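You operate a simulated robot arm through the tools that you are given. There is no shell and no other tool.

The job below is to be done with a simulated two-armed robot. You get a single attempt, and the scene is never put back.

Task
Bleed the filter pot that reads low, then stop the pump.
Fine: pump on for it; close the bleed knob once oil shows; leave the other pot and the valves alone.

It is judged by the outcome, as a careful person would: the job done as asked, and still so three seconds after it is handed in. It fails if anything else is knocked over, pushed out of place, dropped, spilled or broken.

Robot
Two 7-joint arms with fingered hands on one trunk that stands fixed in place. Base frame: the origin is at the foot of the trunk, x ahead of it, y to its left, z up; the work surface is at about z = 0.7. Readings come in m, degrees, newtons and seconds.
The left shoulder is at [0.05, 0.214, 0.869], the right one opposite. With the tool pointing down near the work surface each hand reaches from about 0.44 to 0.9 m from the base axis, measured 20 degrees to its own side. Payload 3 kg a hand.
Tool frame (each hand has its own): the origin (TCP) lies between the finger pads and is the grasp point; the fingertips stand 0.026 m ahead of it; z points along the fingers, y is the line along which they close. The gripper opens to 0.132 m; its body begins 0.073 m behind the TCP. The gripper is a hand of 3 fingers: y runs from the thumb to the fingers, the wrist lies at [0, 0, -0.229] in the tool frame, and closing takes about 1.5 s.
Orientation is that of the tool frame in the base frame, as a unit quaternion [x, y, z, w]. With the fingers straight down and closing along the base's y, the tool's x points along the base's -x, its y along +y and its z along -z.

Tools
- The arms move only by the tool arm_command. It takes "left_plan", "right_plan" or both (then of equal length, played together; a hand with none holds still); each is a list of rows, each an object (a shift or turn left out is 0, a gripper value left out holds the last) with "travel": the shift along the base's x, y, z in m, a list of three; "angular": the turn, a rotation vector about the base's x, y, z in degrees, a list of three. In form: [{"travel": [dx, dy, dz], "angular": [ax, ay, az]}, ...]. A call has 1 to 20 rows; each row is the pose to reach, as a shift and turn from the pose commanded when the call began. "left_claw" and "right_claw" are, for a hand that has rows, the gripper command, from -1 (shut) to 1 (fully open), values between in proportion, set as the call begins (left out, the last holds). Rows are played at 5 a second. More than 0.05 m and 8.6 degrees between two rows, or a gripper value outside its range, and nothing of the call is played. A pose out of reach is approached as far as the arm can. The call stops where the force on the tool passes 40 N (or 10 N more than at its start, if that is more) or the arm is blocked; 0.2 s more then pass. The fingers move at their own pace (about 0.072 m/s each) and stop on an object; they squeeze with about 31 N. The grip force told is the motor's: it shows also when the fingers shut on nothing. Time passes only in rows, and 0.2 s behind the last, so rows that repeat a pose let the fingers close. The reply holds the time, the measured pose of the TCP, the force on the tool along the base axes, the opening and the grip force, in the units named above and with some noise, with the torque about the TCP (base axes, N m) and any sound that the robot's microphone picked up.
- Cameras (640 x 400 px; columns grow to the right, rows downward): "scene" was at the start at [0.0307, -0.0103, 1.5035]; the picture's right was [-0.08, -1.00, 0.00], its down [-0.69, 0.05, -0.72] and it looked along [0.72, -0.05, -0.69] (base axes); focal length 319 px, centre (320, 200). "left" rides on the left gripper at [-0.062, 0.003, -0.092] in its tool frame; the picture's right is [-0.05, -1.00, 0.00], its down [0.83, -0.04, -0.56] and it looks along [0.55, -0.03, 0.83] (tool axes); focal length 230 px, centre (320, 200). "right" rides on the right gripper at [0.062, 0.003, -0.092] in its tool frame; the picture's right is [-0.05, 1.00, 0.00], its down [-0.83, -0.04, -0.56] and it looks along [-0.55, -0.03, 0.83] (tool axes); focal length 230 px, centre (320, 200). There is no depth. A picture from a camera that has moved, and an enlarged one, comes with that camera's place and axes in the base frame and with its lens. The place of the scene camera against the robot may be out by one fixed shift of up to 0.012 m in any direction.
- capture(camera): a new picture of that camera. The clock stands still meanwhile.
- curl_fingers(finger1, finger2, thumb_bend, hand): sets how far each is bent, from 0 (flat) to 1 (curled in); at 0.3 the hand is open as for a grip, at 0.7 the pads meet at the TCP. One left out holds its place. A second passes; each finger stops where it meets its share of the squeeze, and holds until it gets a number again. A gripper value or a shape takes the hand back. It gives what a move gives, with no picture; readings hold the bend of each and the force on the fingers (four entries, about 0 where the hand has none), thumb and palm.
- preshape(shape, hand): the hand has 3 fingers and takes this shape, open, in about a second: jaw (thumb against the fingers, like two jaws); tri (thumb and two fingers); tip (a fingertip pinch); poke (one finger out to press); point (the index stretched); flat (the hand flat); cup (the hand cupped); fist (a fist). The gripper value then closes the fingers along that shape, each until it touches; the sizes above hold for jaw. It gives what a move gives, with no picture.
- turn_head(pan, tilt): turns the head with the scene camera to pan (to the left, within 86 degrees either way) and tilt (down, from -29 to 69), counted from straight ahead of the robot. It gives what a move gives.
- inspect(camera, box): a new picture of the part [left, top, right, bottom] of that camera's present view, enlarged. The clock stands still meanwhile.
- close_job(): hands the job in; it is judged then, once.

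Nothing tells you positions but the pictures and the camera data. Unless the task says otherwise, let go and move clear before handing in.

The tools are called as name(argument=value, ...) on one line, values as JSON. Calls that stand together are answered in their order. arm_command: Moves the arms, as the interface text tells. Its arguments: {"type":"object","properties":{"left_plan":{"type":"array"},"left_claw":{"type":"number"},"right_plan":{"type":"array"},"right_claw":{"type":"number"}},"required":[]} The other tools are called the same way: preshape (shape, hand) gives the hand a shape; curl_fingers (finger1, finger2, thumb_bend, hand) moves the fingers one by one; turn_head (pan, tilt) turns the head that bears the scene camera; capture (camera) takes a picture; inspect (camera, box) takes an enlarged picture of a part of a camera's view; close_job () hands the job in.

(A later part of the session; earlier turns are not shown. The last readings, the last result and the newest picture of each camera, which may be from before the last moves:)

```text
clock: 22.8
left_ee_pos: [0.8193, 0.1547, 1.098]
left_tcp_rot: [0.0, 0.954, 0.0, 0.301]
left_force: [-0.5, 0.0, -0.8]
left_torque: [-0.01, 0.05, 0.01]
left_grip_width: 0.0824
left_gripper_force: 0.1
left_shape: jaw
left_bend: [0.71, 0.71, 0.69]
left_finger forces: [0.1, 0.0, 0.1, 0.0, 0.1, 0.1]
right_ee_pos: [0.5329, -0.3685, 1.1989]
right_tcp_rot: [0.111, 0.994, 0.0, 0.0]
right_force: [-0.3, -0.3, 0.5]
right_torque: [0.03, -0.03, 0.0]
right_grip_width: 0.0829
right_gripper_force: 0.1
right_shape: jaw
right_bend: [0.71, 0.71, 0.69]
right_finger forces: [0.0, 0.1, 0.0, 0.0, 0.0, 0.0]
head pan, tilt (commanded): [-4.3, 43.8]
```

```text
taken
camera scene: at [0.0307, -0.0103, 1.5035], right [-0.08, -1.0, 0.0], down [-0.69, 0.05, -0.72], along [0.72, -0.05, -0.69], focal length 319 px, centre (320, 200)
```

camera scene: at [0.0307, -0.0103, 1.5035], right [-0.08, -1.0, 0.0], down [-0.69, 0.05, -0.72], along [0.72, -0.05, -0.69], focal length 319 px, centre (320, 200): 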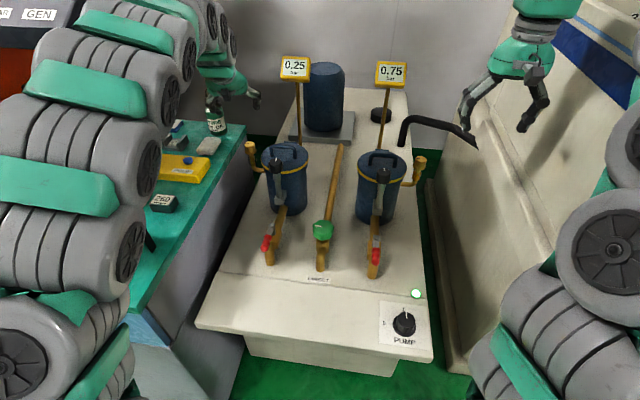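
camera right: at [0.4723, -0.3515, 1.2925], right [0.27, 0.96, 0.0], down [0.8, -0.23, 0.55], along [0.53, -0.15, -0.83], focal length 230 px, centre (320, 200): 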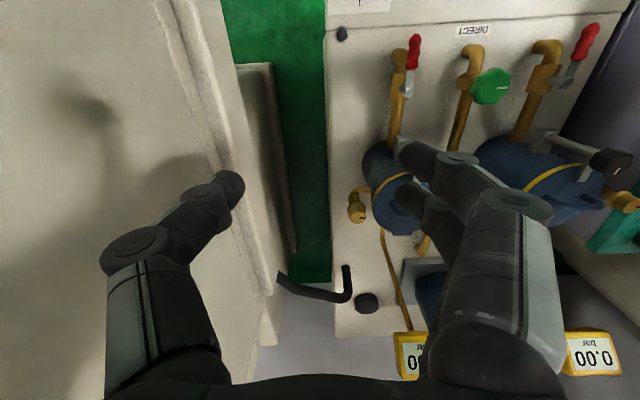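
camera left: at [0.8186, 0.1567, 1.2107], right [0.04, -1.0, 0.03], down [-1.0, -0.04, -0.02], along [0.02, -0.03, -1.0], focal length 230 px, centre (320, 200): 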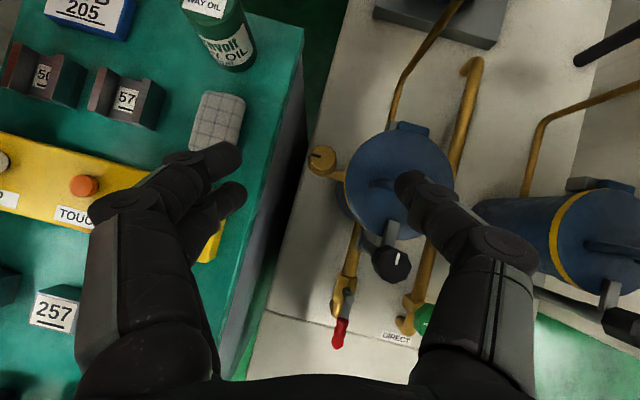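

The view from above shows the left brass knob, its pipe and the pot clearly. I'll zoom in on it.

inspect(camera="left", box=[280, 110, 460, 290])

inspect(camera="left", box=[290, 130, 360, 190])

inspect(camera="scene", box=[235, 130, 275, 185])

```text
2.22 times, centred on (370, 200) of left
camera zoom: at [0.8186, 0.1567, 1.2107], right [0.04, -1.0, 0.03], down [-1.0, -0.04, -0.02], along [0.02, -0.03, -1.0], focal length 511 px, centre (209, 200)
```

zoom: 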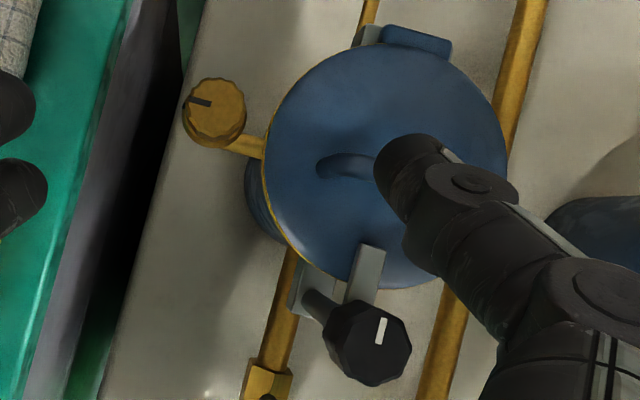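

```text
6.67 times, centred on (325, 160) of left
camera zoom: at [0.8186, 0.1567, 1.2107], right [0.04, -1.0, 0.03], down [-1.0, -0.04, -0.02], along [0.02, -0.03, -1.0], focal length 1534 px, centre (287, 467)
```

zoom: 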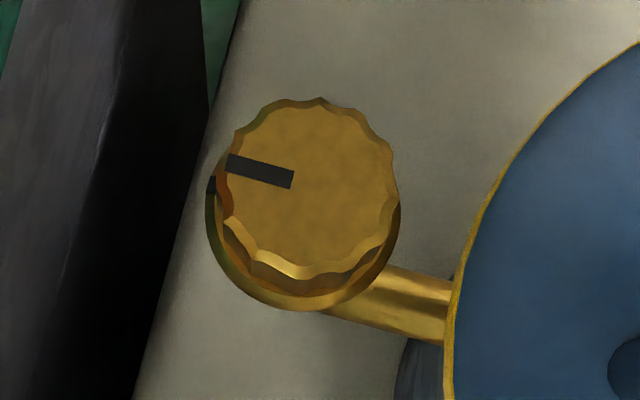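

```text
7.27 times, centred on (255, 158) of scene
camera zoom: at [0.0307, -0.0103, 1.5035], right [-0.08, -1.0, 0.0], down [-0.69, 0.05, -0.72], along [0.72, -0.05, -0.69], focal length 2323 px, centre (793, 509)
```

zoom: 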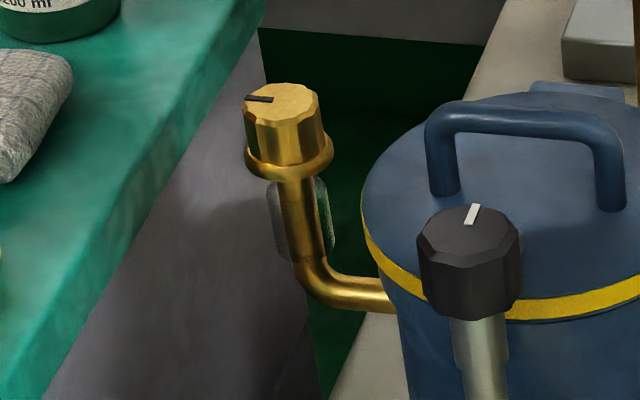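

The bleed knob is about 31 mm wide with its top centre at about (0.8755, 0.147, 0.94), and the lid edge (z≈0.91) is only about 3 cm away. I'll yaw the tilted hand to -40°, narrow the jaws and move directly above the knob.

arm_command(left_plan=[{"travel": [0.009, -0.001, -0.01], "angular": [0, 0, -6.7]}, {"travel": [0.018, -0.002, -0.025], "angular": [0, 0, -13.4]}, {"travel": [0.028, -0.004, -0.04], "angular": [0, 0, -20]}, {"travel": [0.038, -0.005, -0.055], "angular": [0, 0, -26.7]}, {"travel": [0.047, -0.007, -0.07], "angular": [0, 0, -33.4]}, {"travel": [0.056, -0.008, -0.085], "angular": [0, 0, -40]}, {"travel": [0.056, -0.008, -0.085], "angular": [0, 0, -40]}], left_claw=-0.05)

capture(camera="left")

capture(camera="scene")

```text
clock: 24.4
left_ee_pos: [0.8773, 0.1458, 1.0153]
left_tcp_rot: [0.328, 0.896, -0.103, 0.282]
left_force: [0.1, -0.2, 0.7]
left_torque: [0.02, 0.01, 0.0]
left_grip_width: 0.0632
left_gripper_force: 0.0
left_shape: jaw
left_bend: [0.73, 0.73, 0.7]
left_finger forces: [0.0, 0.0, 0.1, 0.0, 0.0, 0.1]
right_ee_pos: [0.5332, -0.3682, 1.2002]
right_tcp_rot: [0.11, 0.994, 0.0, 0.001]
right_force: [-0.8, 0.1, -0.2]
right_torque: [0.0, -0.05, 0.01]
right_grip_width: 0.0825
right_gripper_force: 0.1
right_shape: jaw
right_bend: [0.71, 0.71, 0.69]
right_finger forces: [0.0, 0.1, 0.1, 0.0, 0.0, 0.0]
head pan, tilt (commanded): [-4.3, 43.8]
```

```text
taken
camera left: at [0.8769, 0.1492, 1.1267], right [-0.61, -0.79, 0.03], down [-0.79, 0.61, -0.02], along [0.0, -0.04, -1.0], focal length 230 px, centre (320, 200)
```

left: 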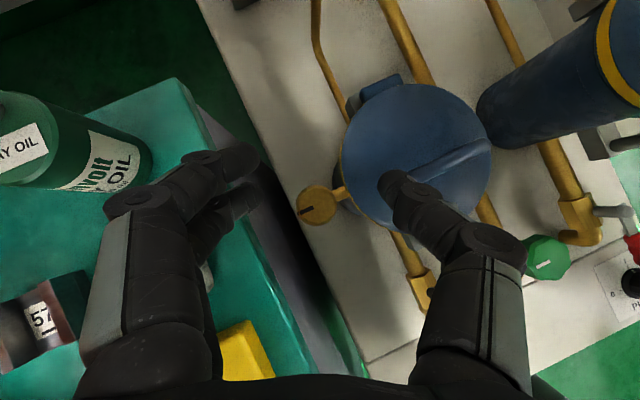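

```text
taken
camera scene: at [0.0307, -0.0103, 1.5035], right [-0.08, -1.0, 0.0], down [-0.69, 0.05, -0.72], along [0.72, -0.05, -0.69], focal length 319 px, centre (320, 200)
```

scene: 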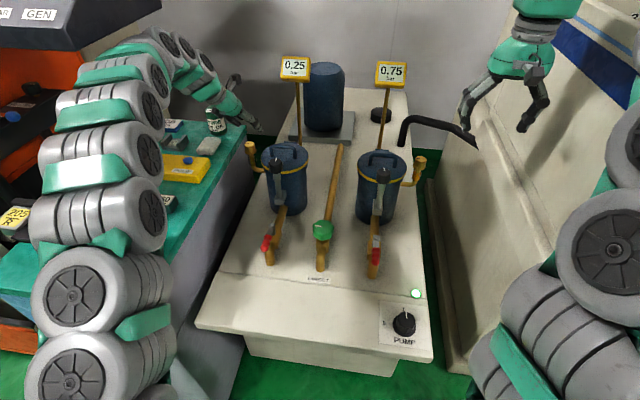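

The hand is over the knob and reach is fine. I'll zoom in to refine the centring.

inspect(camera="left", box=[270, 140, 410, 260])

inspect(camera="scene", box=[215, 90, 305, 200])

```text
3.33 times, centred on (340, 200) of left
camera zoom: at [0.8769, 0.1492, 1.1267], right [-0.61, -0.79, 0.03], down [-0.79, 0.61, -0.02], along [0.0, -0.04, -1.0], focal length 767 px, centre (253, 200)
```

zoom: 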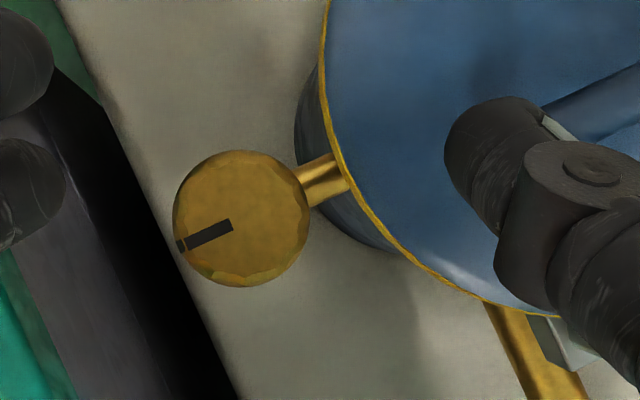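

```text
3.64 times, centred on (260, 145) of scene
camera zoom: at [0.0307, -0.0103, 1.5035], right [-0.08, -1.0, 0.0], down [-0.69, 0.05, -0.72], along [0.72, -0.05, -0.69], focal length 1162 px, centre (538, 400)
```

zoom: 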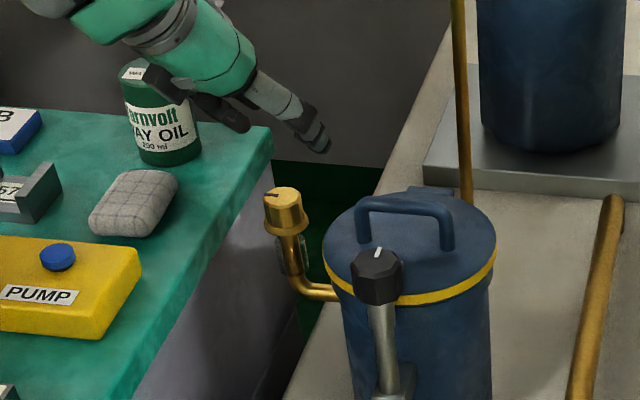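

Alignment is within about 2 mm. I'll lower in part, correcting the small offset, and check again.

arm_command(left_plan=[{"travel": [-0.0005, 0.001, -0.02]}, {"travel": [-0.001, 0.0015, -0.04]}, {"travel": [-0.001, 0.0015, -0.05]}, {"travel": [-0.001, 0.0015, -0.05]}])

capture(camera="left")

inspect(camera="scene", box=[215, 90, 305, 200])

```text
clock: 25.4
left_ee_pos: [0.8763, 0.148, 0.9647]
left_tcp_rot: [0.327, 0.896, -0.103, 0.282]
left_force: [-0.4, 0.3, 0.3]
left_torque: [0.04, -0.01, 0.01]
left_grip_width: 0.0633
left_gripper_force: 0.0
left_shape: jaw
left_bend: [0.73, 0.73, 0.7]
left_finger forces: [0.0, 0.1, 0.0, 0.0, 0.0, 0.0]
right_ee_pos: [0.5327, -0.3682, 1.2011]
right_tcp_rot: [0.111, 0.994, 0.0, 0.0]
right_force: [-0.2, -0.8, 0.7]
right_torque: [-0.02, 0.01, 0.02]
right_grip_width: 0.0828
right_gripper_force: 0.0
right_shape: jaw
right_bend: [0.71, 0.71, 0.69]
right_finger forces: [0.1, 0.1, 0.1, 0.0, 0.1, 0.0]
head pan, tilt (commanded): [-4.3, 43.8]
```

```text
taken
camera left: at [0.8762, 0.1509, 1.076], right [-0.61, -0.79, 0.03], down [-0.79, 0.61, -0.02], along [0.0, -0.04, -1.0], focal length 230 px, centre (320, 200)
```

left: 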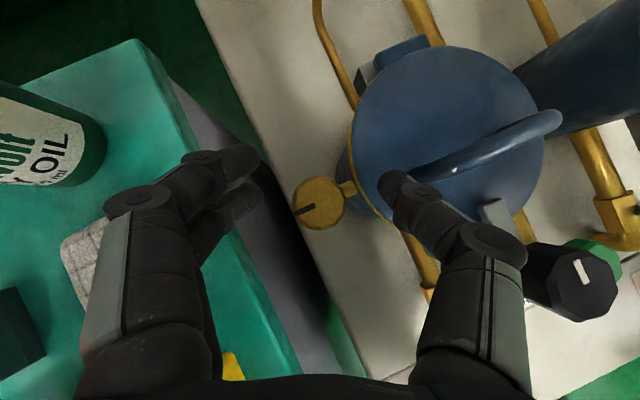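

```text
3.64 times, centred on (260, 145) of scene
camera zoom: at [0.0307, -0.0103, 1.5035], right [-0.08, -1.0, 0.0], down [-0.69, 0.05, -0.72], along [0.72, -0.05, -0.69], focal length 1162 px, centre (538, 400)
```

zoom: 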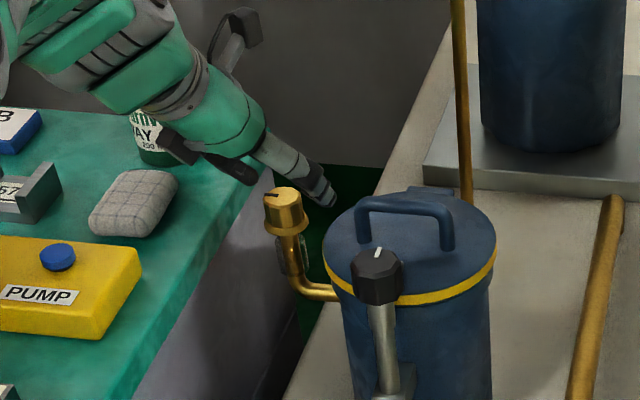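

The hand is still well aligned with no contact, and the thumb tip is clear of the lid. I'll lower the last 2 cm.

arm_command(left_plan=[{"travel": [0, 0, -0.011]}, {"travel": [0, 0, -0.022]}, {"travel": [0, 0, -0.022]}])

capture(camera="left")

inspect(camera="scene", box=[230, 110, 290, 190])

```text
clock: 26.2
left_ee_pos: [0.8753, 0.1463, 0.9427]
left_tcp_rot: [0.327, 0.896, -0.103, 0.283]
left_force: [0.7, 0.1, -0.7]
left_torque: [-0.01, 0.02, -0.01]
left_grip_width: 0.0632
left_gripper_force: 0.0
left_shape: jaw
left_bend: [0.73, 0.73, 0.7]
left_finger forces: [0.1, 0.0, 0.0, 0.0, 0.0, 0.0]
right_ee_pos: [0.5332, -0.3682, 1.1988]
right_tcp_rot: [0.11, 0.994, 0.0, 0.0]
right_force: [-0.9, 0.6, -0.1]
right_torque: [-0.03, 0.03, 0.0]
right_grip_width: 0.0829
right_gripper_force: 0.0
right_shape: jaw
right_bend: [0.71, 0.71, 0.69]
right_finger forces: [0.1, 0.1, 0.0, 0.0, 0.0, 0.0]
head pan, tilt (commanded): [-4.3, 43.8]
```

```text
taken
camera left: at [0.8759, 0.1504, 1.054], right [-0.61, -0.79, 0.03], down [-0.79, 0.61, -0.02], along [0.0, -0.04, -1.0], focal length 230 px, centre (320, 200)
```

left: 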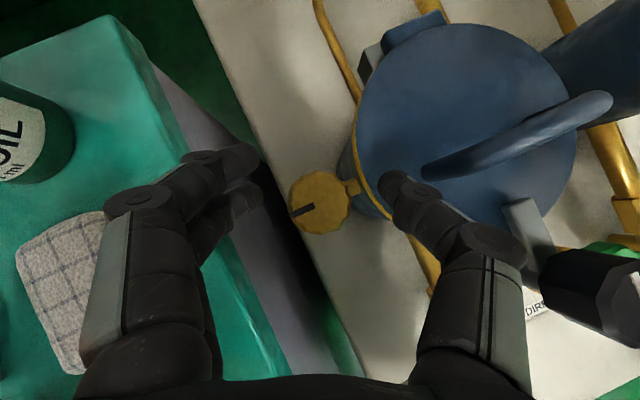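

```text
5.00 times, centred on (260, 150) of scene
camera zoom: at [0.0307, -0.0103, 1.5035], right [-0.08, -1.0, 0.0], down [-0.69, 0.05, -0.72], along [0.72, -0.05, -0.69], focal length 1597 px, centre (620, 450)
```

zoom: 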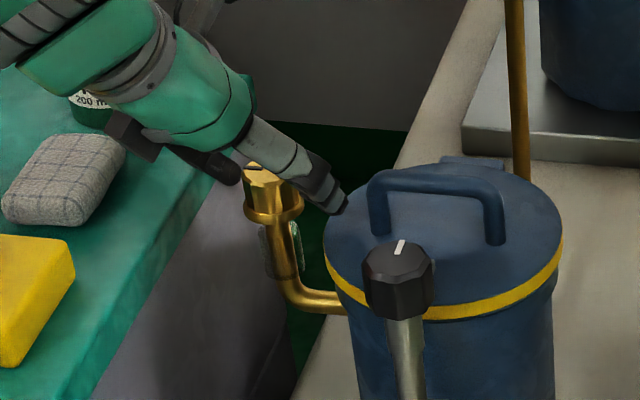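

Well centred with no contact force. I'll close the jaws on the bleed knob.

arm_command(left_plan=[{"travel": [0, 0, 0]}, {"travel": [0, 0, 0]}, {"travel": [0, 0, 0]}, {"travel": [0, 0, 0]}, {"travel": [0, 0, 0]}, {"travel": [0, 0, 0]}], left_claw=-1)

capture(camera="left")

inspect(camera="scene", box=[230, 110, 290, 190])

```text
clock: 27.6
left_ee_pos: [0.8752, 0.1455, 0.9439]
left_tcp_rot: [0.326, 0.896, -0.103, 0.283]
left_force: [13.2, -11.7, -3.1]
left_torque: [0.0, -0.11, 0.0]
left_grip_width: 0.0147
left_gripper_force: 30.7
left_shape: jaw
left_bend: [0.69, 0.73, 0.7]
left_finger forces: [14.4, 15.3, 0.0, 0.0, 25.7, 0.0]
right_ee_pos: [0.5329, -0.3704, 1.2005]
right_tcp_rot: [0.111, 0.994, 0.0, 0.001]
right_force: [-0.3, 0.2, 0.2]
right_torque: [0.0, 0.04, -0.02]
right_grip_width: 0.0829
right_gripper_force: 0.1
right_shape: jaw
right_bend: [0.71, 0.71, 0.69]
right_finger forces: [0.0, 0.0, 0.0, 0.1, 0.0, 0.1]
head pan, tilt (commanded): [-4.3, 43.8]
```

```text
taken
camera left: at [0.8762, 0.1492, 1.0542], right [-0.61, -0.79, 0.03], down [-0.79, 0.61, -0.02], along [0.0, -0.04, -1.0], focal length 230 px, centre (320, 200)
```

left: 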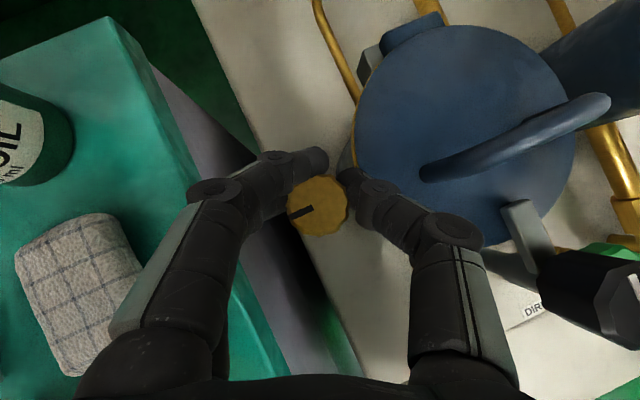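

```text
5.00 times, centred on (260, 150) of scene
camera zoom: at [0.0309, -0.0105, 1.5035], right [-0.08, -1.0, 0.0], down [-0.69, 0.05, -0.72], along [0.72, -0.05, -0.69], focal length 1597 px, centre (620, 450)
```

zoom: 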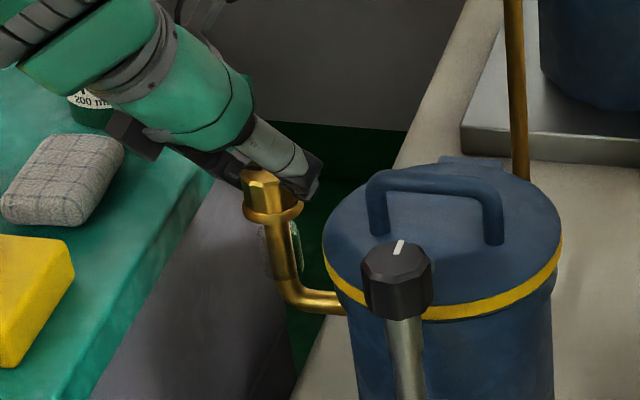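

The fingertips sit about 1 cm ahead of the knob's centre, so the grip is pushing sideways. I'll open, back off 1 cm along the hand's heading and regrip.

arm_command(left_plan=[{"travel": [0, 0, 0]}, {"travel": [0, 0, 0]}, {"travel": [0, 0, 0]}, {"travel": [0, 0, 0]}, {"travel": [-0.0042, 0.0036, 0]}, {"travel": [-0.0084, 0.0071, 0]}, {"travel": [-0.0084, 0.0071, 0]}], left_claw=-0.05)

capture(camera="left")

```text
clock: 29.2
left_ee_pos: [0.8669, 0.1543, 0.9434]
left_tcp_rot: [0.326, 0.896, -0.103, 0.283]
left_force: [-0.2, 0.0, 0.4]
left_torque: [0.01, 0.01, 0.01]
left_grip_width: 0.0621
left_gripper_force: 0.1
left_shape: jaw
left_bend: [0.73, 0.73, 0.7]
left_finger forces: [0.0, 0.0, 0.0, 0.0, 0.0, 0.0]
right_ee_pos: [0.5332, -0.368, 1.1991]
right_tcp_rot: [0.111, 0.994, -0.001, 0.0]
right_force: [0.5, 0.1, 0.7]
right_torque: [-0.01, 0.0, 0.0]
right_grip_width: 0.0828
right_gripper_force: 0.2
right_shape: jaw
right_bend: [0.71, 0.71, 0.69]
right_finger forces: [0.1, 0.0, 0.1, 0.0, 0.1, 0.0]
head pan, tilt (commanded): [-4.3, 43.8]
```

```text
taken
camera left: at [0.8677, 0.1579, 1.0551], right [-0.61, -0.79, 0.03], down [-0.79, 0.61, -0.02], along [0.0, -0.04, -1.0], focal length 230 px, centre (320, 200)
```

left: 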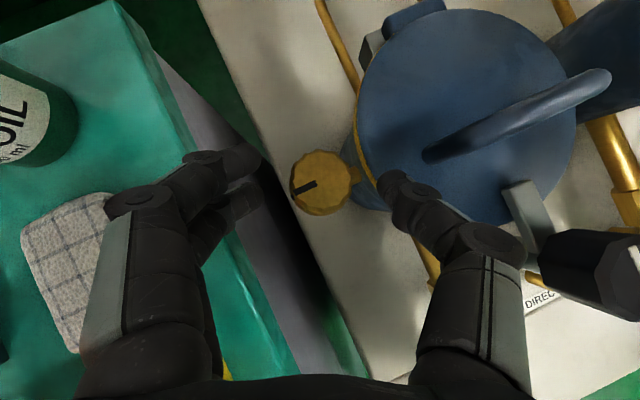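

The knob now lies between the two fingers and the thumb. I'll close again.

arm_command(left_plan=[{"travel": [0, 0, 0]}, {"travel": [0, 0, 0]}, {"travel": [0, 0, 0]}, {"travel": [0, 0, 0]}, {"travel": [0, 0, 0]}, {"travel": [0, 0, 0]}], left_claw=-1)

capture(camera="left")

inspect(camera="scene", box=[230, 110, 290, 190])

```text
clock: 30.6
left_ee_pos: [0.8672, 0.1547, 0.9441]
left_tcp_rot: [0.326, 0.896, -0.102, 0.282]
left_force: [2.3, -2.9, -1.0]
left_torque: [0.07, -0.03, 0.02]
left_grip_width: 0.0237
left_gripper_force: 31.0
left_shape: jaw
left_bend: [0.73, 0.73, 0.7]
left_finger forces: [14.4, 14.5, 0.0, 0.0, 27.7, 0.0]
right_ee_pos: [0.5321, -0.37, 1.1986]
right_tcp_rot: [0.111, 0.994, 0.0, 0.0]
right_force: [-0.3, -0.4, -0.8]
right_torque: [-0.01, 0.0, 0.01]
right_grip_width: 0.0832
right_gripper_force: 0.0
right_shape: jaw
right_bend: [0.71, 0.71, 0.69]
right_finger forces: [0.0, 0.1, 0.0, 0.0, 0.0, 0.1]
head pan, tilt (commanded): [-4.3, 43.8]
```

```text
taken
camera left: at [0.8677, 0.1576, 1.0547], right [-0.61, -0.79, 0.03], down [-0.79, 0.61, -0.02], along [0.0, -0.04, -1.0], focal length 230 px, centre (320, 200)
```

left: 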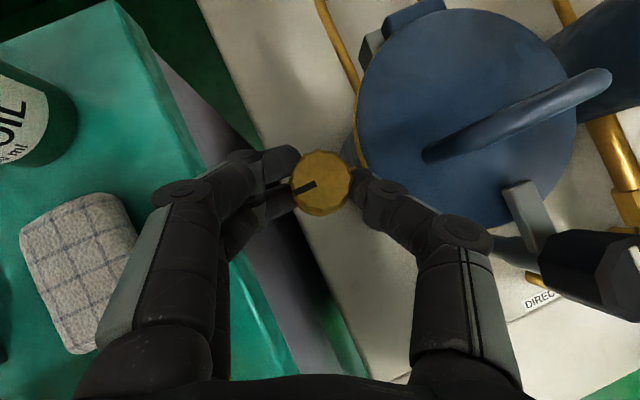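

```text
5.00 times, centred on (260, 150) of scene
camera zoom: at [0.0307, -0.0103, 1.5035], right [-0.08, -1.0, 0.0], down [-0.69, 0.05, -0.72], along [0.72, -0.05, -0.69], focal length 1597 px, centre (620, 450)
```

zoom: 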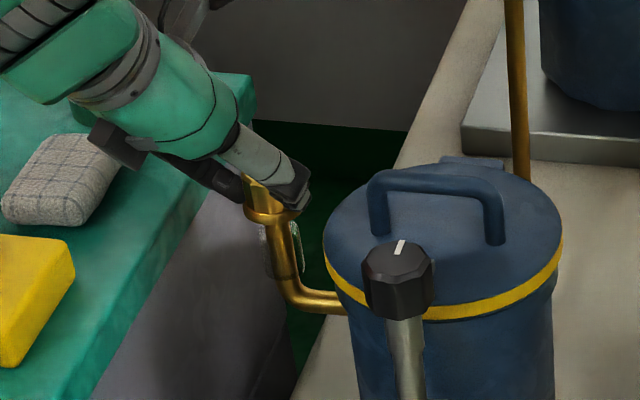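

The grip is balanced now. I'll turn the bleed knob counterclockwise in small steps about its own axis and watch the glass and gauge.

arm_command(left_plan=[{"travel": [-0.0008, -0.0011, 0], "angular": [0, 0, 7.5]}, {"travel": [-0.0015, -0.0023, 0], "angular": [0, 0, 15]}, {"travel": [-0.0021, -0.0036, 0], "angular": [0, 0, 22.5]}])

capture(camera="left")

capture(camera="scene")

```text
clock: 31.4
left_ee_pos: [0.8648, 0.1504, 0.9448]
left_tcp_rot: [0.144, 0.943, -0.045, 0.297]
left_force: [6.6, -2.2, -3.6]
left_torque: [0.11, -0.02, -0.04]
left_grip_width: 0.0236
left_gripper_force: 30.7
left_shape: jaw
left_bend: [0.72, 0.73, 0.7]
left_finger forces: [15.8, 15.4, 0.0, 0.0, 27.9, 0.0]
right_ee_pos: [0.5328, -0.3681, 1.2005]
right_tcp_rot: [0.111, 0.994, -0.001, 0.001]
right_force: [-0.4, 0.2, 0.8]
right_torque: [0.03, 0.01, 0.02]
right_grip_width: 0.0828
right_gripper_force: 0.1
right_shape: jaw
right_bend: [0.71, 0.71, 0.69]
right_finger forces: [0.0, 0.1, 0.0, 0.0, 0.0, 0.0]
head pan, tilt (commanded): [-4.3, 43.8]
```

```text
taken
camera left: at [0.8639, 0.1542, 1.0549], right [-0.26, -0.97, 0.03], down [-0.97, 0.26, -0.02], along [0.01, -0.03, -1.0], focal length 230 px, centre (320, 200)
```

left: 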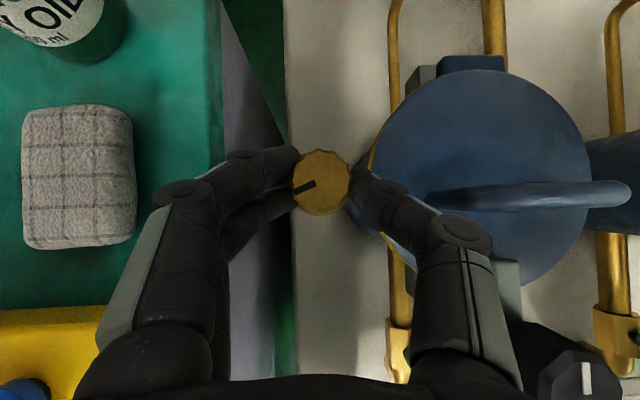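

```text
taken
camera scene: at [0.0308, -0.0103, 1.5035], right [-0.08, -1.0, 0.0], down [-0.69, 0.05, -0.72], along [0.72, -0.05, -0.69], focal length 319 px, centre (320, 200)
```

scene: 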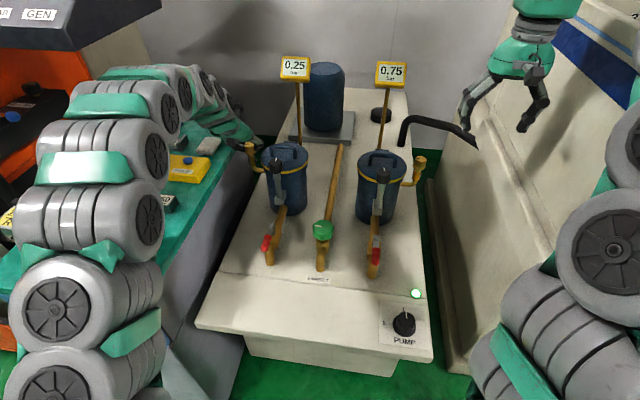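

The knob turns CCW with the hand and no stop is felt; the gauge still reads 0.25. I'll check the glass and then turn further.

inspect(camera="scene", box=[230, 130, 290, 190])

arm_command(left_plan=[{"travel": [-0.0003, -0.0013, 0], "angular": [0, 0, 7.5]}, {"travel": [-0.0005, -0.0027, 0], "angular": [0, 0, 15]}, {"travel": [-0.0005, -0.0041, 0], "angular": [0, 0, 22.5]}])

capture(camera="left")

capture(camera="scene")

inspect(camera="scene", box=[230, 130, 290, 190])

```text
6.67 times, centred on (260, 160) of scene
camera zoom: at [0.0308, -0.0103, 1.5035], right [-0.08, -1.0, 0.0], down [-0.69, 0.05, -0.72], along [0.72, -0.05, -0.69], focal length 2129 px, centre (720, 467)
```

zoom: 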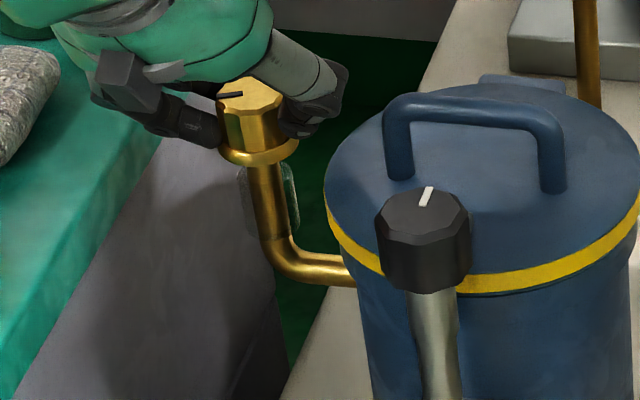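

```text
clock: 32.2
left_ee_pos: [0.8644, 0.1477, 0.9431]
left_tcp_rot: [-0.042, 0.953, 0.014, 0.3]
left_force: [10.6, -0.4, 2.9]
left_torque: [0.09, -0.07, -0.09]
left_grip_width: 0.0233
left_gripper_force: 31.0
left_shape: jaw
left_bend: [0.72, 0.73, 0.7]
left_finger forces: [16.5, 15.2, 0.1, 0.0, 29.3, 0.0]
right_ee_pos: [0.532, -0.3698, 1.1998]
right_tcp_rot: [0.111, 0.994, 0.0, 0.0]
right_force: [0.6, 0.1, -0.2]
right_torque: [0.01, 0.0, 0.0]
right_grip_width: 0.0827
right_gripper_force: 0.0
right_shape: jaw
right_bend: [0.71, 0.71, 0.69]
right_finger forces: [0.0, 0.0, 0.0, 0.0, 0.0, 0.0]
head pan, tilt (commanded): [-4.3, 43.8]
```

```text
taken
camera left: at [0.862, 0.1495, 1.0547], right [0.13, -0.99, 0.03], down [-0.99, -0.13, -0.02], along [0.03, -0.03, -1.0], focal length 230 px, centre (320, 200)
```

left: 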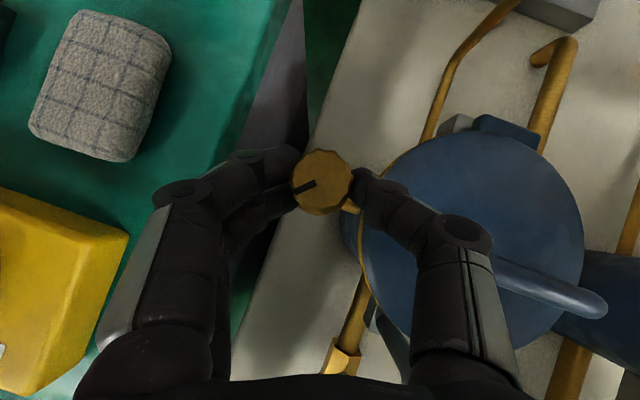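

```text
taken
camera scene: at [0.0308, -0.0103, 1.5035], right [-0.08, -1.0, 0.0], down [-0.69, 0.05, -0.72], along [0.72, -0.05, -0.69], focal length 319 px, centre (320, 200)
```

scene: 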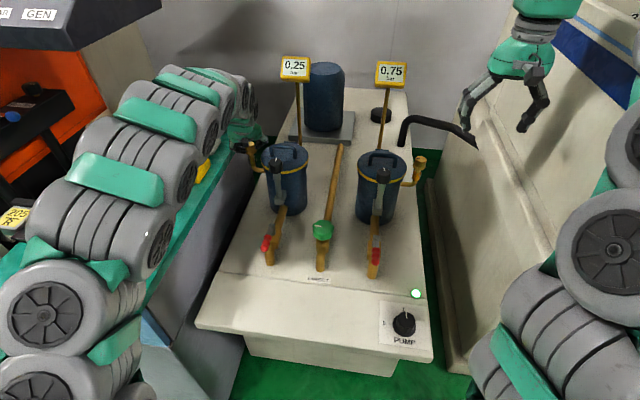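

```text
6.67 times, centred on (260, 160) of scene
camera zoom: at [0.0308, -0.0103, 1.5035], right [-0.08, -1.0, 0.0], down [-0.69, 0.05, -0.72], along [0.72, -0.05, -0.69], focal length 2129 px, centre (720, 467)
```

zoom: 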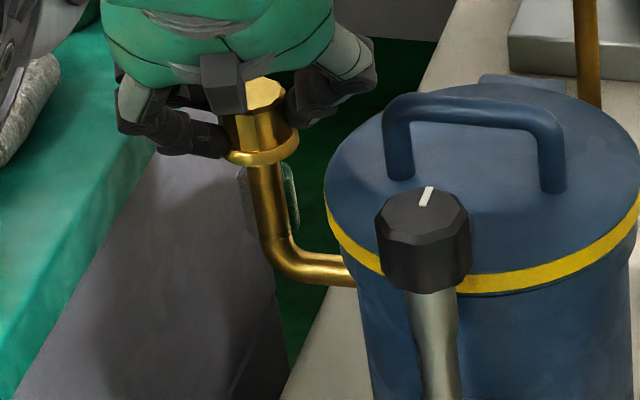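

45° turned so far with the glass still clear and the gauge unchanged. I'll continue counterclockwise, watching for flow.

arm_command(left_plan=[{"travel": [0.0006, -0.0013, 0], "angular": [0, 0, 7.5]}, {"travel": [0.0013, -0.0026, 0], "angular": [0, 0, 15]}, {"travel": [0.0018, -0.0039, 0], "angular": [0, 0, 22.5]}])

capture(camera="left")

capture(camera="scene")

inspect(camera="scene", box=[230, 130, 290, 190])

```text
clock: 33.0
left_ee_pos: [0.8664, 0.1437, 0.9429]
left_tcp_rot: [-0.227, 0.926, 0.073, 0.291]
left_force: [0.6, 1.5, 2.9]
left_torque: [0.08, 0.14, -0.06]
left_grip_width: 0.0239
left_gripper_force: 30.9
left_shape: jaw
left_bend: [0.72, 0.73, 0.7]
left_finger forces: [15.9, 17.5, 0.0, 0.0, 29.0, 0.0]
right_ee_pos: [0.5317, -0.3682, 1.1988]
right_tcp_rot: [0.111, 0.994, 0.0, 0.0]
right_force: [-1.3, -0.1, 0.2]
right_torque: [0.02, -0.02, 0.01]
right_grip_width: 0.0828
right_gripper_force: 0.0
right_shape: jaw
right_bend: [0.71, 0.71, 0.69]
right_finger forces: [0.0, 0.0, 0.1, 0.0, 0.1, 0.0]
head pan, tilt (commanded): [-4.3, 43.8]
```

```text
taken
camera left: at [0.8625, 0.1444, 1.0546], right [0.5, -0.87, 0.03], down [-0.87, -0.5, -0.02], along [0.03, -0.01, -1.0], focal length 230 px, centre (320, 200)
```

left: 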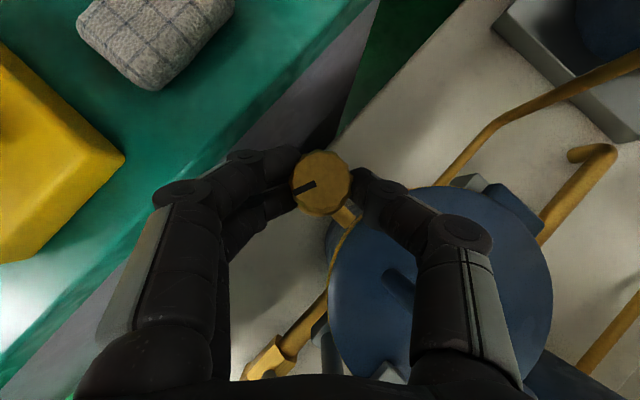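

```text
taken
camera scene: at [0.0306, -0.0103, 1.5035], right [-0.08, -1.0, 0.0], down [-0.69, 0.05, -0.72], along [0.72, -0.05, -0.69], focal length 319 px, centre (320, 200)
```

scene: 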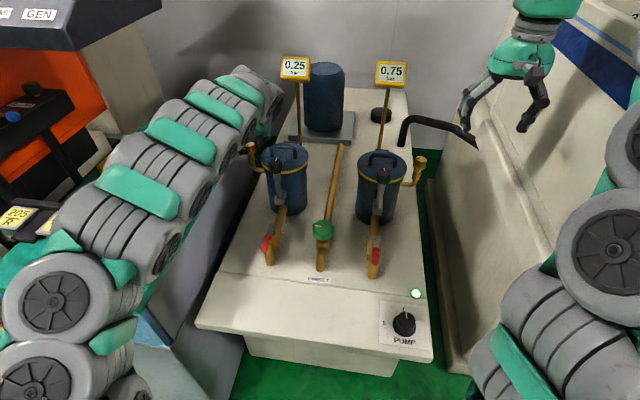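

```text
6.67 times, centred on (260, 160) of scene
camera zoom: at [0.0306, -0.0103, 1.5035], right [-0.08, -1.0, 0.0], down [-0.69, 0.05, -0.72], along [0.72, -0.05, -0.69], focal length 2129 px, centre (720, 467)
```

zoom: 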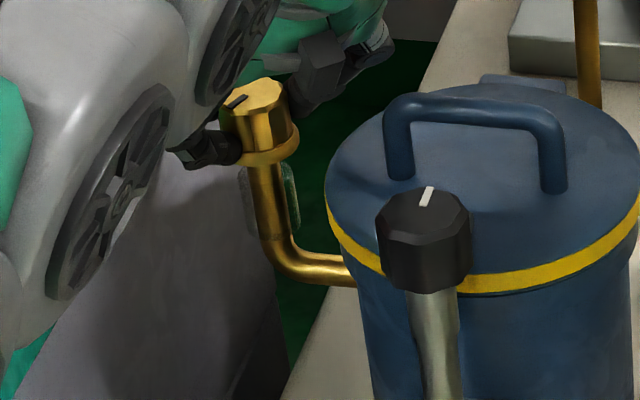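

Turned 67° so far, with the grip holding and no flow visible yet. I'll go on to about 90° and hold for a moment.

arm_command(left_plan=[{"travel": [0.0006, -0.001, 0], "angular": [0, 0, 7.5]}, {"travel": [0.0013, -0.002, 0], "angular": [0, 0, 15]}, {"travel": [0.0021, -0.0028, 0], "angular": [0, 0, 22.5]}, {"travel": [0.0021, -0.0028, 0], "angular": [0, 0, 22.5]}])

capture(camera="left")

capture(camera="scene")

inspect(camera="scene", box=[230, 130, 290, 190])

```text
clock: 34.0
left_ee_pos: [0.8684, 0.1402, 0.9443]
left_tcp_rot: [-0.404, 0.864, 0.127, 0.273]
left_force: [2.6, 3.5, 0.3]
left_torque: [0.07, 0.06, -0.02]
left_grip_width: 0.0236
left_gripper_force: 30.9
left_shape: jaw
left_bend: [0.72, 0.73, 0.7]
left_finger forces: [16.0, 15.9, 0.0, 0.0, 29.2, 0.0]
right_ee_pos: [0.5344, -0.3687, 1.1984]
right_tcp_rot: [0.111, 0.994, 0.0, 0.0]
right_force: [1.1, -1.1, 0.3]
right_torque: [0.0, -0.02, 0.0]
right_grip_width: 0.0829
right_gripper_force: 0.0
right_shape: jaw
right_bend: [0.71, 0.71, 0.69]
right_finger forces: [0.1, 0.1, 0.1, 0.0, 0.0, 0.0]
head pan, tilt (commanded): [-4.3, 43.8]
```

```text
taken
camera left: at [0.8645, 0.1401, 1.0546], right [0.79, -0.61, 0.03], down [-0.61, -0.79, -0.02], along [0.04, 0.0, -1.0], focal length 230 px, centre (320, 200)
```

left: 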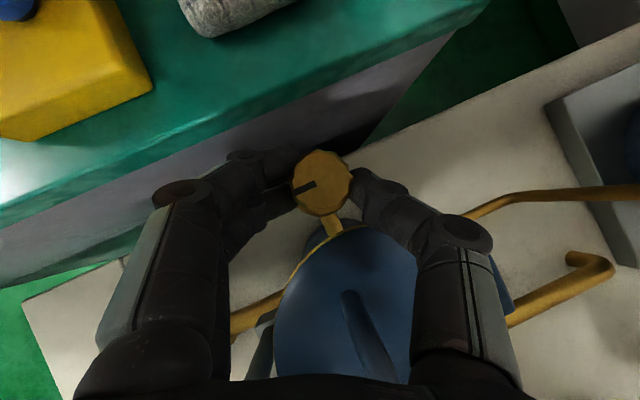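

```text
taken
camera scene: at [0.0307, -0.0103, 1.5035], right [-0.08, -1.0, 0.0], down [-0.69, 0.05, -0.72], along [0.72, -0.05, -0.69], focal length 319 px, centre (320, 200)
```

scene: 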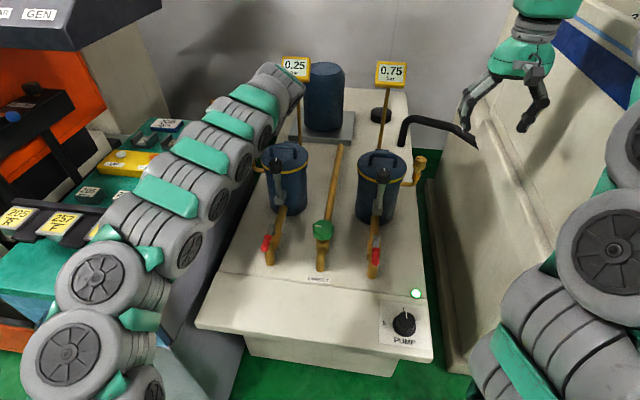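

```text
6.67 times, centred on (260, 160) of scene
camera zoom: at [0.0307, -0.0103, 1.5035], right [-0.08, -1.0, 0.0], down [-0.69, 0.05, -0.72], along [0.72, -0.05, -0.69], focal length 2129 px, centre (720, 467)
```

zoom: 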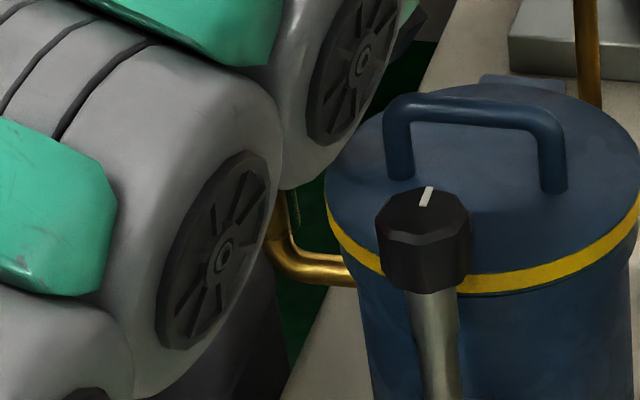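

The knob is at 90° and my own forearm now blocks the view of the glass. I'll turn back to about 67°, where the glass can be seen.

arm_command(left_plan=[{"travel": [-0.0008, 0.0008, 0], "angular": [0, 0, -7.5]}, {"travel": [-0.0015, 0.0018, 0], "angular": [0, 0, -15]}, {"travel": [-0.0021, 0.0028, 0], "angular": [0, 0, -22.5]}])

inspect(camera="scene", box=[230, 130, 290, 190])

inspect(camera="scene", box=[270, 45, 420, 140])

```text
clock: 34.8
left_ee_pos: [0.8661, 0.1444, 0.9432]
left_tcp_rot: [-0.226, 0.927, 0.072, 0.292]
left_force: [3.5, 1.6, 3.2]
left_torque: [0.09, 0.06, 0.05]
left_grip_width: 0.024
left_gripper_force: 31.3
left_shape: jaw
left_bend: [0.72, 0.73, 0.7]
left_finger forces: [15.6, 17.7, 0.0, 0.0, 30.0, 0.1]
right_ee_pos: [0.5326, -0.3688, 1.199]
right_tcp_rot: [0.11, 0.994, 0.0, 0.0]
right_force: [-0.2, -0.9, 0.1]
right_torque: [-0.02, 0.01, -0.01]
right_grip_width: 0.0829
right_gripper_force: 0.0
right_shape: jaw
right_bend: [0.71, 0.71, 0.69]
right_finger forces: [0.1, 0.0, 0.1, 0.1, 0.1, 0.1]
head pan, tilt (commanded): [-4.3, 43.8]
```

```text
6.67 times, centred on (260, 160) of scene
camera zoom: at [0.0307, -0.0102, 1.5035], right [-0.08, -1.0, 0.0], down [-0.69, 0.05, -0.72], along [0.72, -0.05, -0.69], focal length 2129 px, centre (720, 467)
```

zoom: 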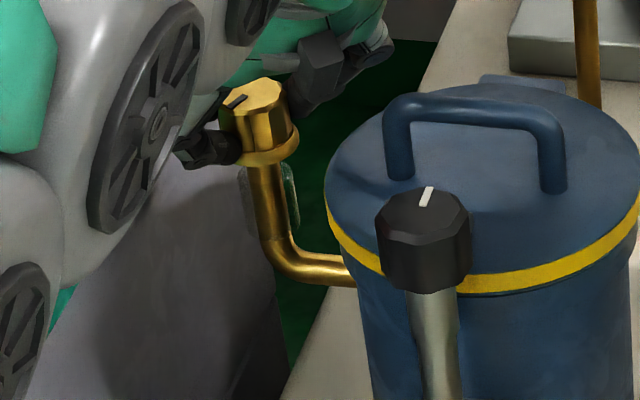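

```text
4.21 times, centred on (345, 92) of scene
camera zoom: at [0.0307, -0.0102, 1.5035], right [-0.08, -1.0, 0.0], down [-0.69, 0.05, -0.72], along [0.72, -0.05, -0.69], focal length 1345 px, centre (215, 653)
```

zoom: 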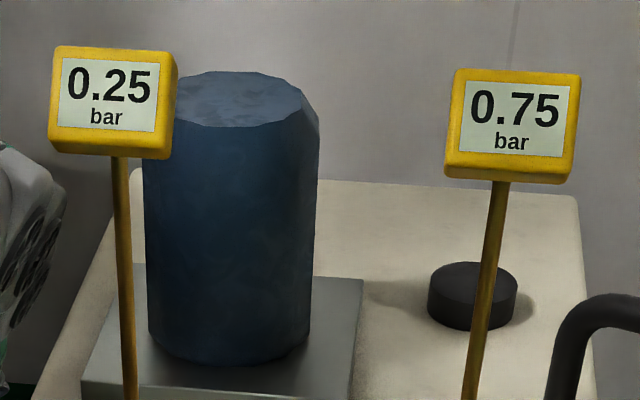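

No change yet at 67°. I'll hold here for a moment to see whether anything bleeds through.

arm_command(left_plan=[{"travel": [0, 0, 0]}, {"travel": [0, 0, 0]}, {"travel": [0, 0, 0]}, {"travel": [0, 0, 0]}, {"travel": [0, 0, 0]}, {"travel": [0, 0, 0]}, {"travel": [0, 0, 0]}, {"travel": [0, 0, 0]}])

inspect(camera="scene", box=[230, 130, 290, 190])

inspect(camera="scene", box=[270, 45, 420, 140])

```text
clock: 36.6
left_ee_pos: [0.8659, 0.1446, 0.9438]
left_tcp_rot: [-0.226, 0.927, 0.071, 0.292]
left_force: [-1.1, 2.9, 4.9]
left_torque: [0.15, 0.18, 0.03]
left_grip_width: 0.0237
left_gripper_force: 30.8
left_shape: jaw
left_bend: [0.72, 0.73, 0.7]
left_finger forces: [16.0, 19.8, 0.0, 0.0, 29.0, 0.1]
right_ee_pos: [0.5317, -0.3684, 1.2007]
right_tcp_rot: [0.11, 0.994, 0.0, 0.0]
right_force: [0.3, -1.0, -0.4]
right_torque: [-0.01, -0.01, -0.01]
right_grip_width: 0.0828
right_gripper_force: 0.0
right_shape: jaw
right_bend: [0.71, 0.71, 0.69]
right_finger forces: [0.0, 0.0, 0.1, 0.0, 0.0, 0.0]
head pan, tilt (commanded): [-4.3, 43.8]
```

```text
6.67 times, centred on (260, 160) of scene
camera zoom: at [0.0306, -0.0102, 1.5035], right [-0.08, -1.0, 0.0], down [-0.69, 0.05, -0.72], along [0.72, -0.05, -0.69], focal length 2129 px, centre (720, 467)
```

zoom: 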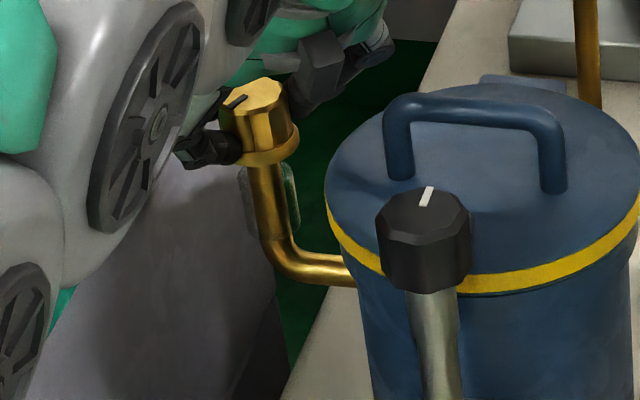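

```text
4.21 times, centred on (345, 92) of scene
camera zoom: at [0.0306, -0.0102, 1.5035], right [-0.08, -1.0, 0.0], down [-0.69, 0.05, -0.72], along [0.72, -0.05, -0.69], focal length 1345 px, centre (215, 653)
```

zoom: 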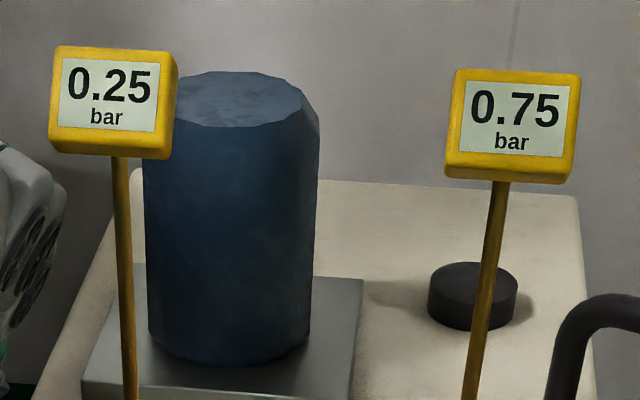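

Nothing has changed, so the knob needs more turn. I'll take it to 90°, release, swing the hand back and regrip for another quarter turn.

arm_command(left_plan=[{"travel": [0.0006, -0.001, 0], "angular": [0, 0, 7.5]}, {"travel": [0.0013, -0.002, 0], "angular": [0, 0, 15]}, {"travel": [0.0021, -0.0028, 0], "angular": [0, 0, 22.5]}, {"travel": [0.0021, -0.0028, 0], "angular": [0, 0, 22.5]}, {"travel": [0.0021, -0.0028, 0], "angular": [0, 0, 22.5]}, {"travel": [0.0021, -0.0028, 0], "angular": [0, 0, 22.5]}])

capture(camera="scene")

inspect(camera="left", box=[240, 120, 420, 260])

```text
clock: 38.0
left_ee_pos: [0.8682, 0.141, 0.9437]
left_tcp_rot: [-0.403, 0.864, 0.127, 0.272]
left_force: [6.9, 3.2, 3.1]
left_torque: [0.07, -0.03, -0.06]
left_grip_width: 0.0239
left_gripper_force: 31.3
left_shape: jaw
left_bend: [0.72, 0.73, 0.7]
left_finger forces: [15.9, 15.7, 0.0, 0.0, 31.8, 0.0]
right_ee_pos: [0.5326, -0.3699, 1.1989]
right_tcp_rot: [0.11, 0.994, 0.0, 0.0]
right_force: [0.2, 0.9, 0.2]
right_torque: [-0.03, -0.04, 0.0]
right_grip_width: 0.083
right_gripper_force: 0.1
right_shape: jaw
right_bend: [0.71, 0.71, 0.69]
right_finger forces: [0.0, 0.1, 0.1, 0.0, 0.1, 0.0]
head pan, tilt (commanded): [-4.3, 43.8]
```

```text
taken
camera scene: at [0.0307, -0.0103, 1.5035], right [-0.08, -1.0, 0.0], down [-0.69, 0.05, -0.72], along [0.72, -0.05, -0.69], focal length 319 px, centre (320, 200)
```

scene: 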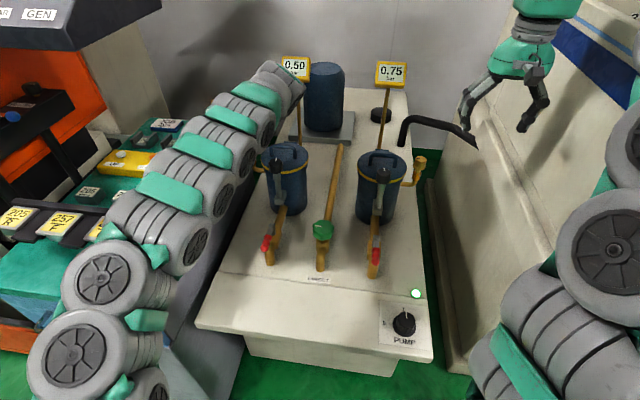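

```text
2.86 times, centred on (330, 190) of left
camera zoom: at [0.8645, 0.14, 1.0546], right [0.79, -0.61, 0.03], down [-0.61, -0.79, -0.02], along [0.04, 0.0, -1.0], focal length 657 px, centre (291, 229)
```

zoom: 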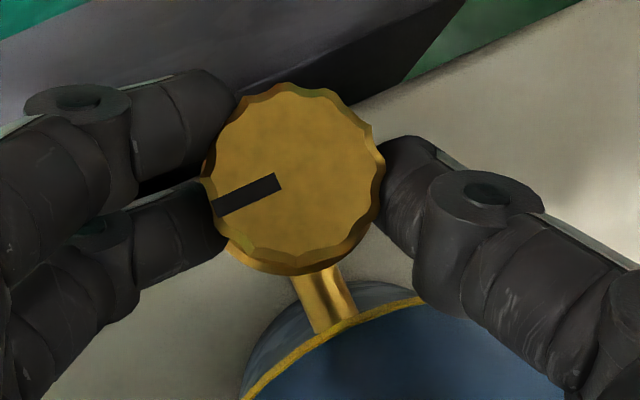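

The left gauge has risen to 0.50, so the bleed is working. I'll turn back slightly to get the glass in view.

arm_command(left_plan=[{"travel": [-0.0008, 0.0008, 0], "angular": [0, 0, -7.5]}, {"travel": [-0.0015, 0.0018, 0], "angular": [0, 0, -15]}, {"travel": [-0.0021, 0.0028, 0], "angular": [0, 0, -22.5]}])

capture(camera="scene")

inspect(camera="scene", box=[230, 130, 290, 190])

```text
clock: 38.8
left_ee_pos: [0.8654, 0.1431, 0.9444]
left_tcp_rot: [-0.226, 0.926, 0.072, 0.292]
left_force: [4.6, 5.5, 1.2]
left_torque: [0.14, 0.08, 0.08]
left_grip_width: 0.0236
left_gripper_force: 30.8
left_shape: jaw
left_bend: [0.72, 0.73, 0.7]
left_finger forces: [17.2, 18.5, 0.0, 0.0, 28.7, 0.0]
right_ee_pos: [0.5336, -0.3676, 1.1993]
right_tcp_rot: [0.111, 0.994, 0.0, 0.0]
right_force: [-1.8, -0.6, 0.0]
right_torque: [0.01, 0.03, -0.01]
right_grip_width: 0.083
right_gripper_force: 0.1
right_shape: jaw
right_bend: [0.71, 0.71, 0.69]
right_finger forces: [0.0, 0.0, 0.0, 0.0, 0.0, 0.1]
head pan, tilt (commanded): [-4.3, 43.8]
```

```text
taken
camera scene: at [0.0307, -0.0102, 1.5035], right [-0.07, -1.0, 0.0], down [-0.69, 0.05, -0.72], along [0.72, -0.05, -0.69], focal length 319 px, centre (320, 200)
```

scene: 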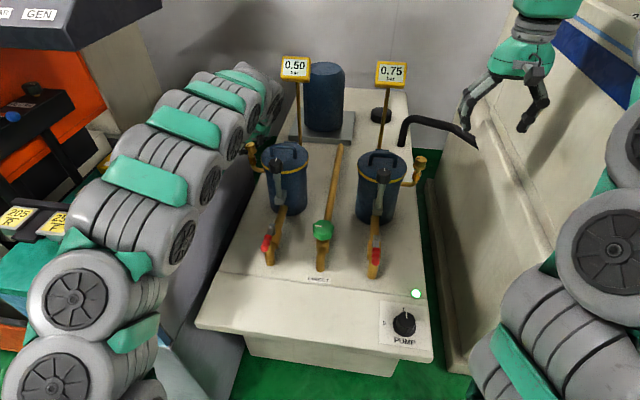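

```text
6.67 times, centred on (260, 160) of scene
camera zoom: at [0.0307, -0.0102, 1.5035], right [-0.07, -1.0, 0.0], down [-0.69, 0.05, -0.72], along [0.72, -0.05, -0.69], focal length 2129 px, centre (720, 467)
```

zoom: 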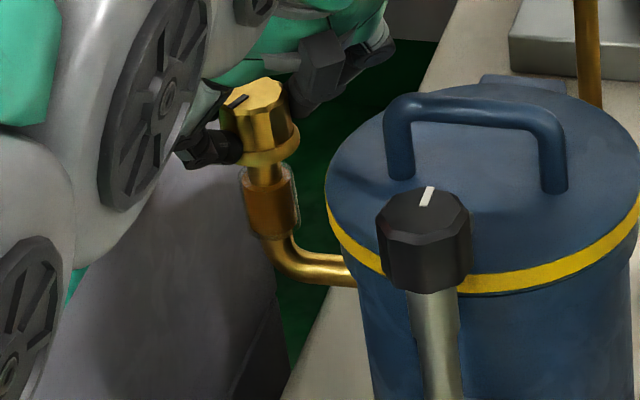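

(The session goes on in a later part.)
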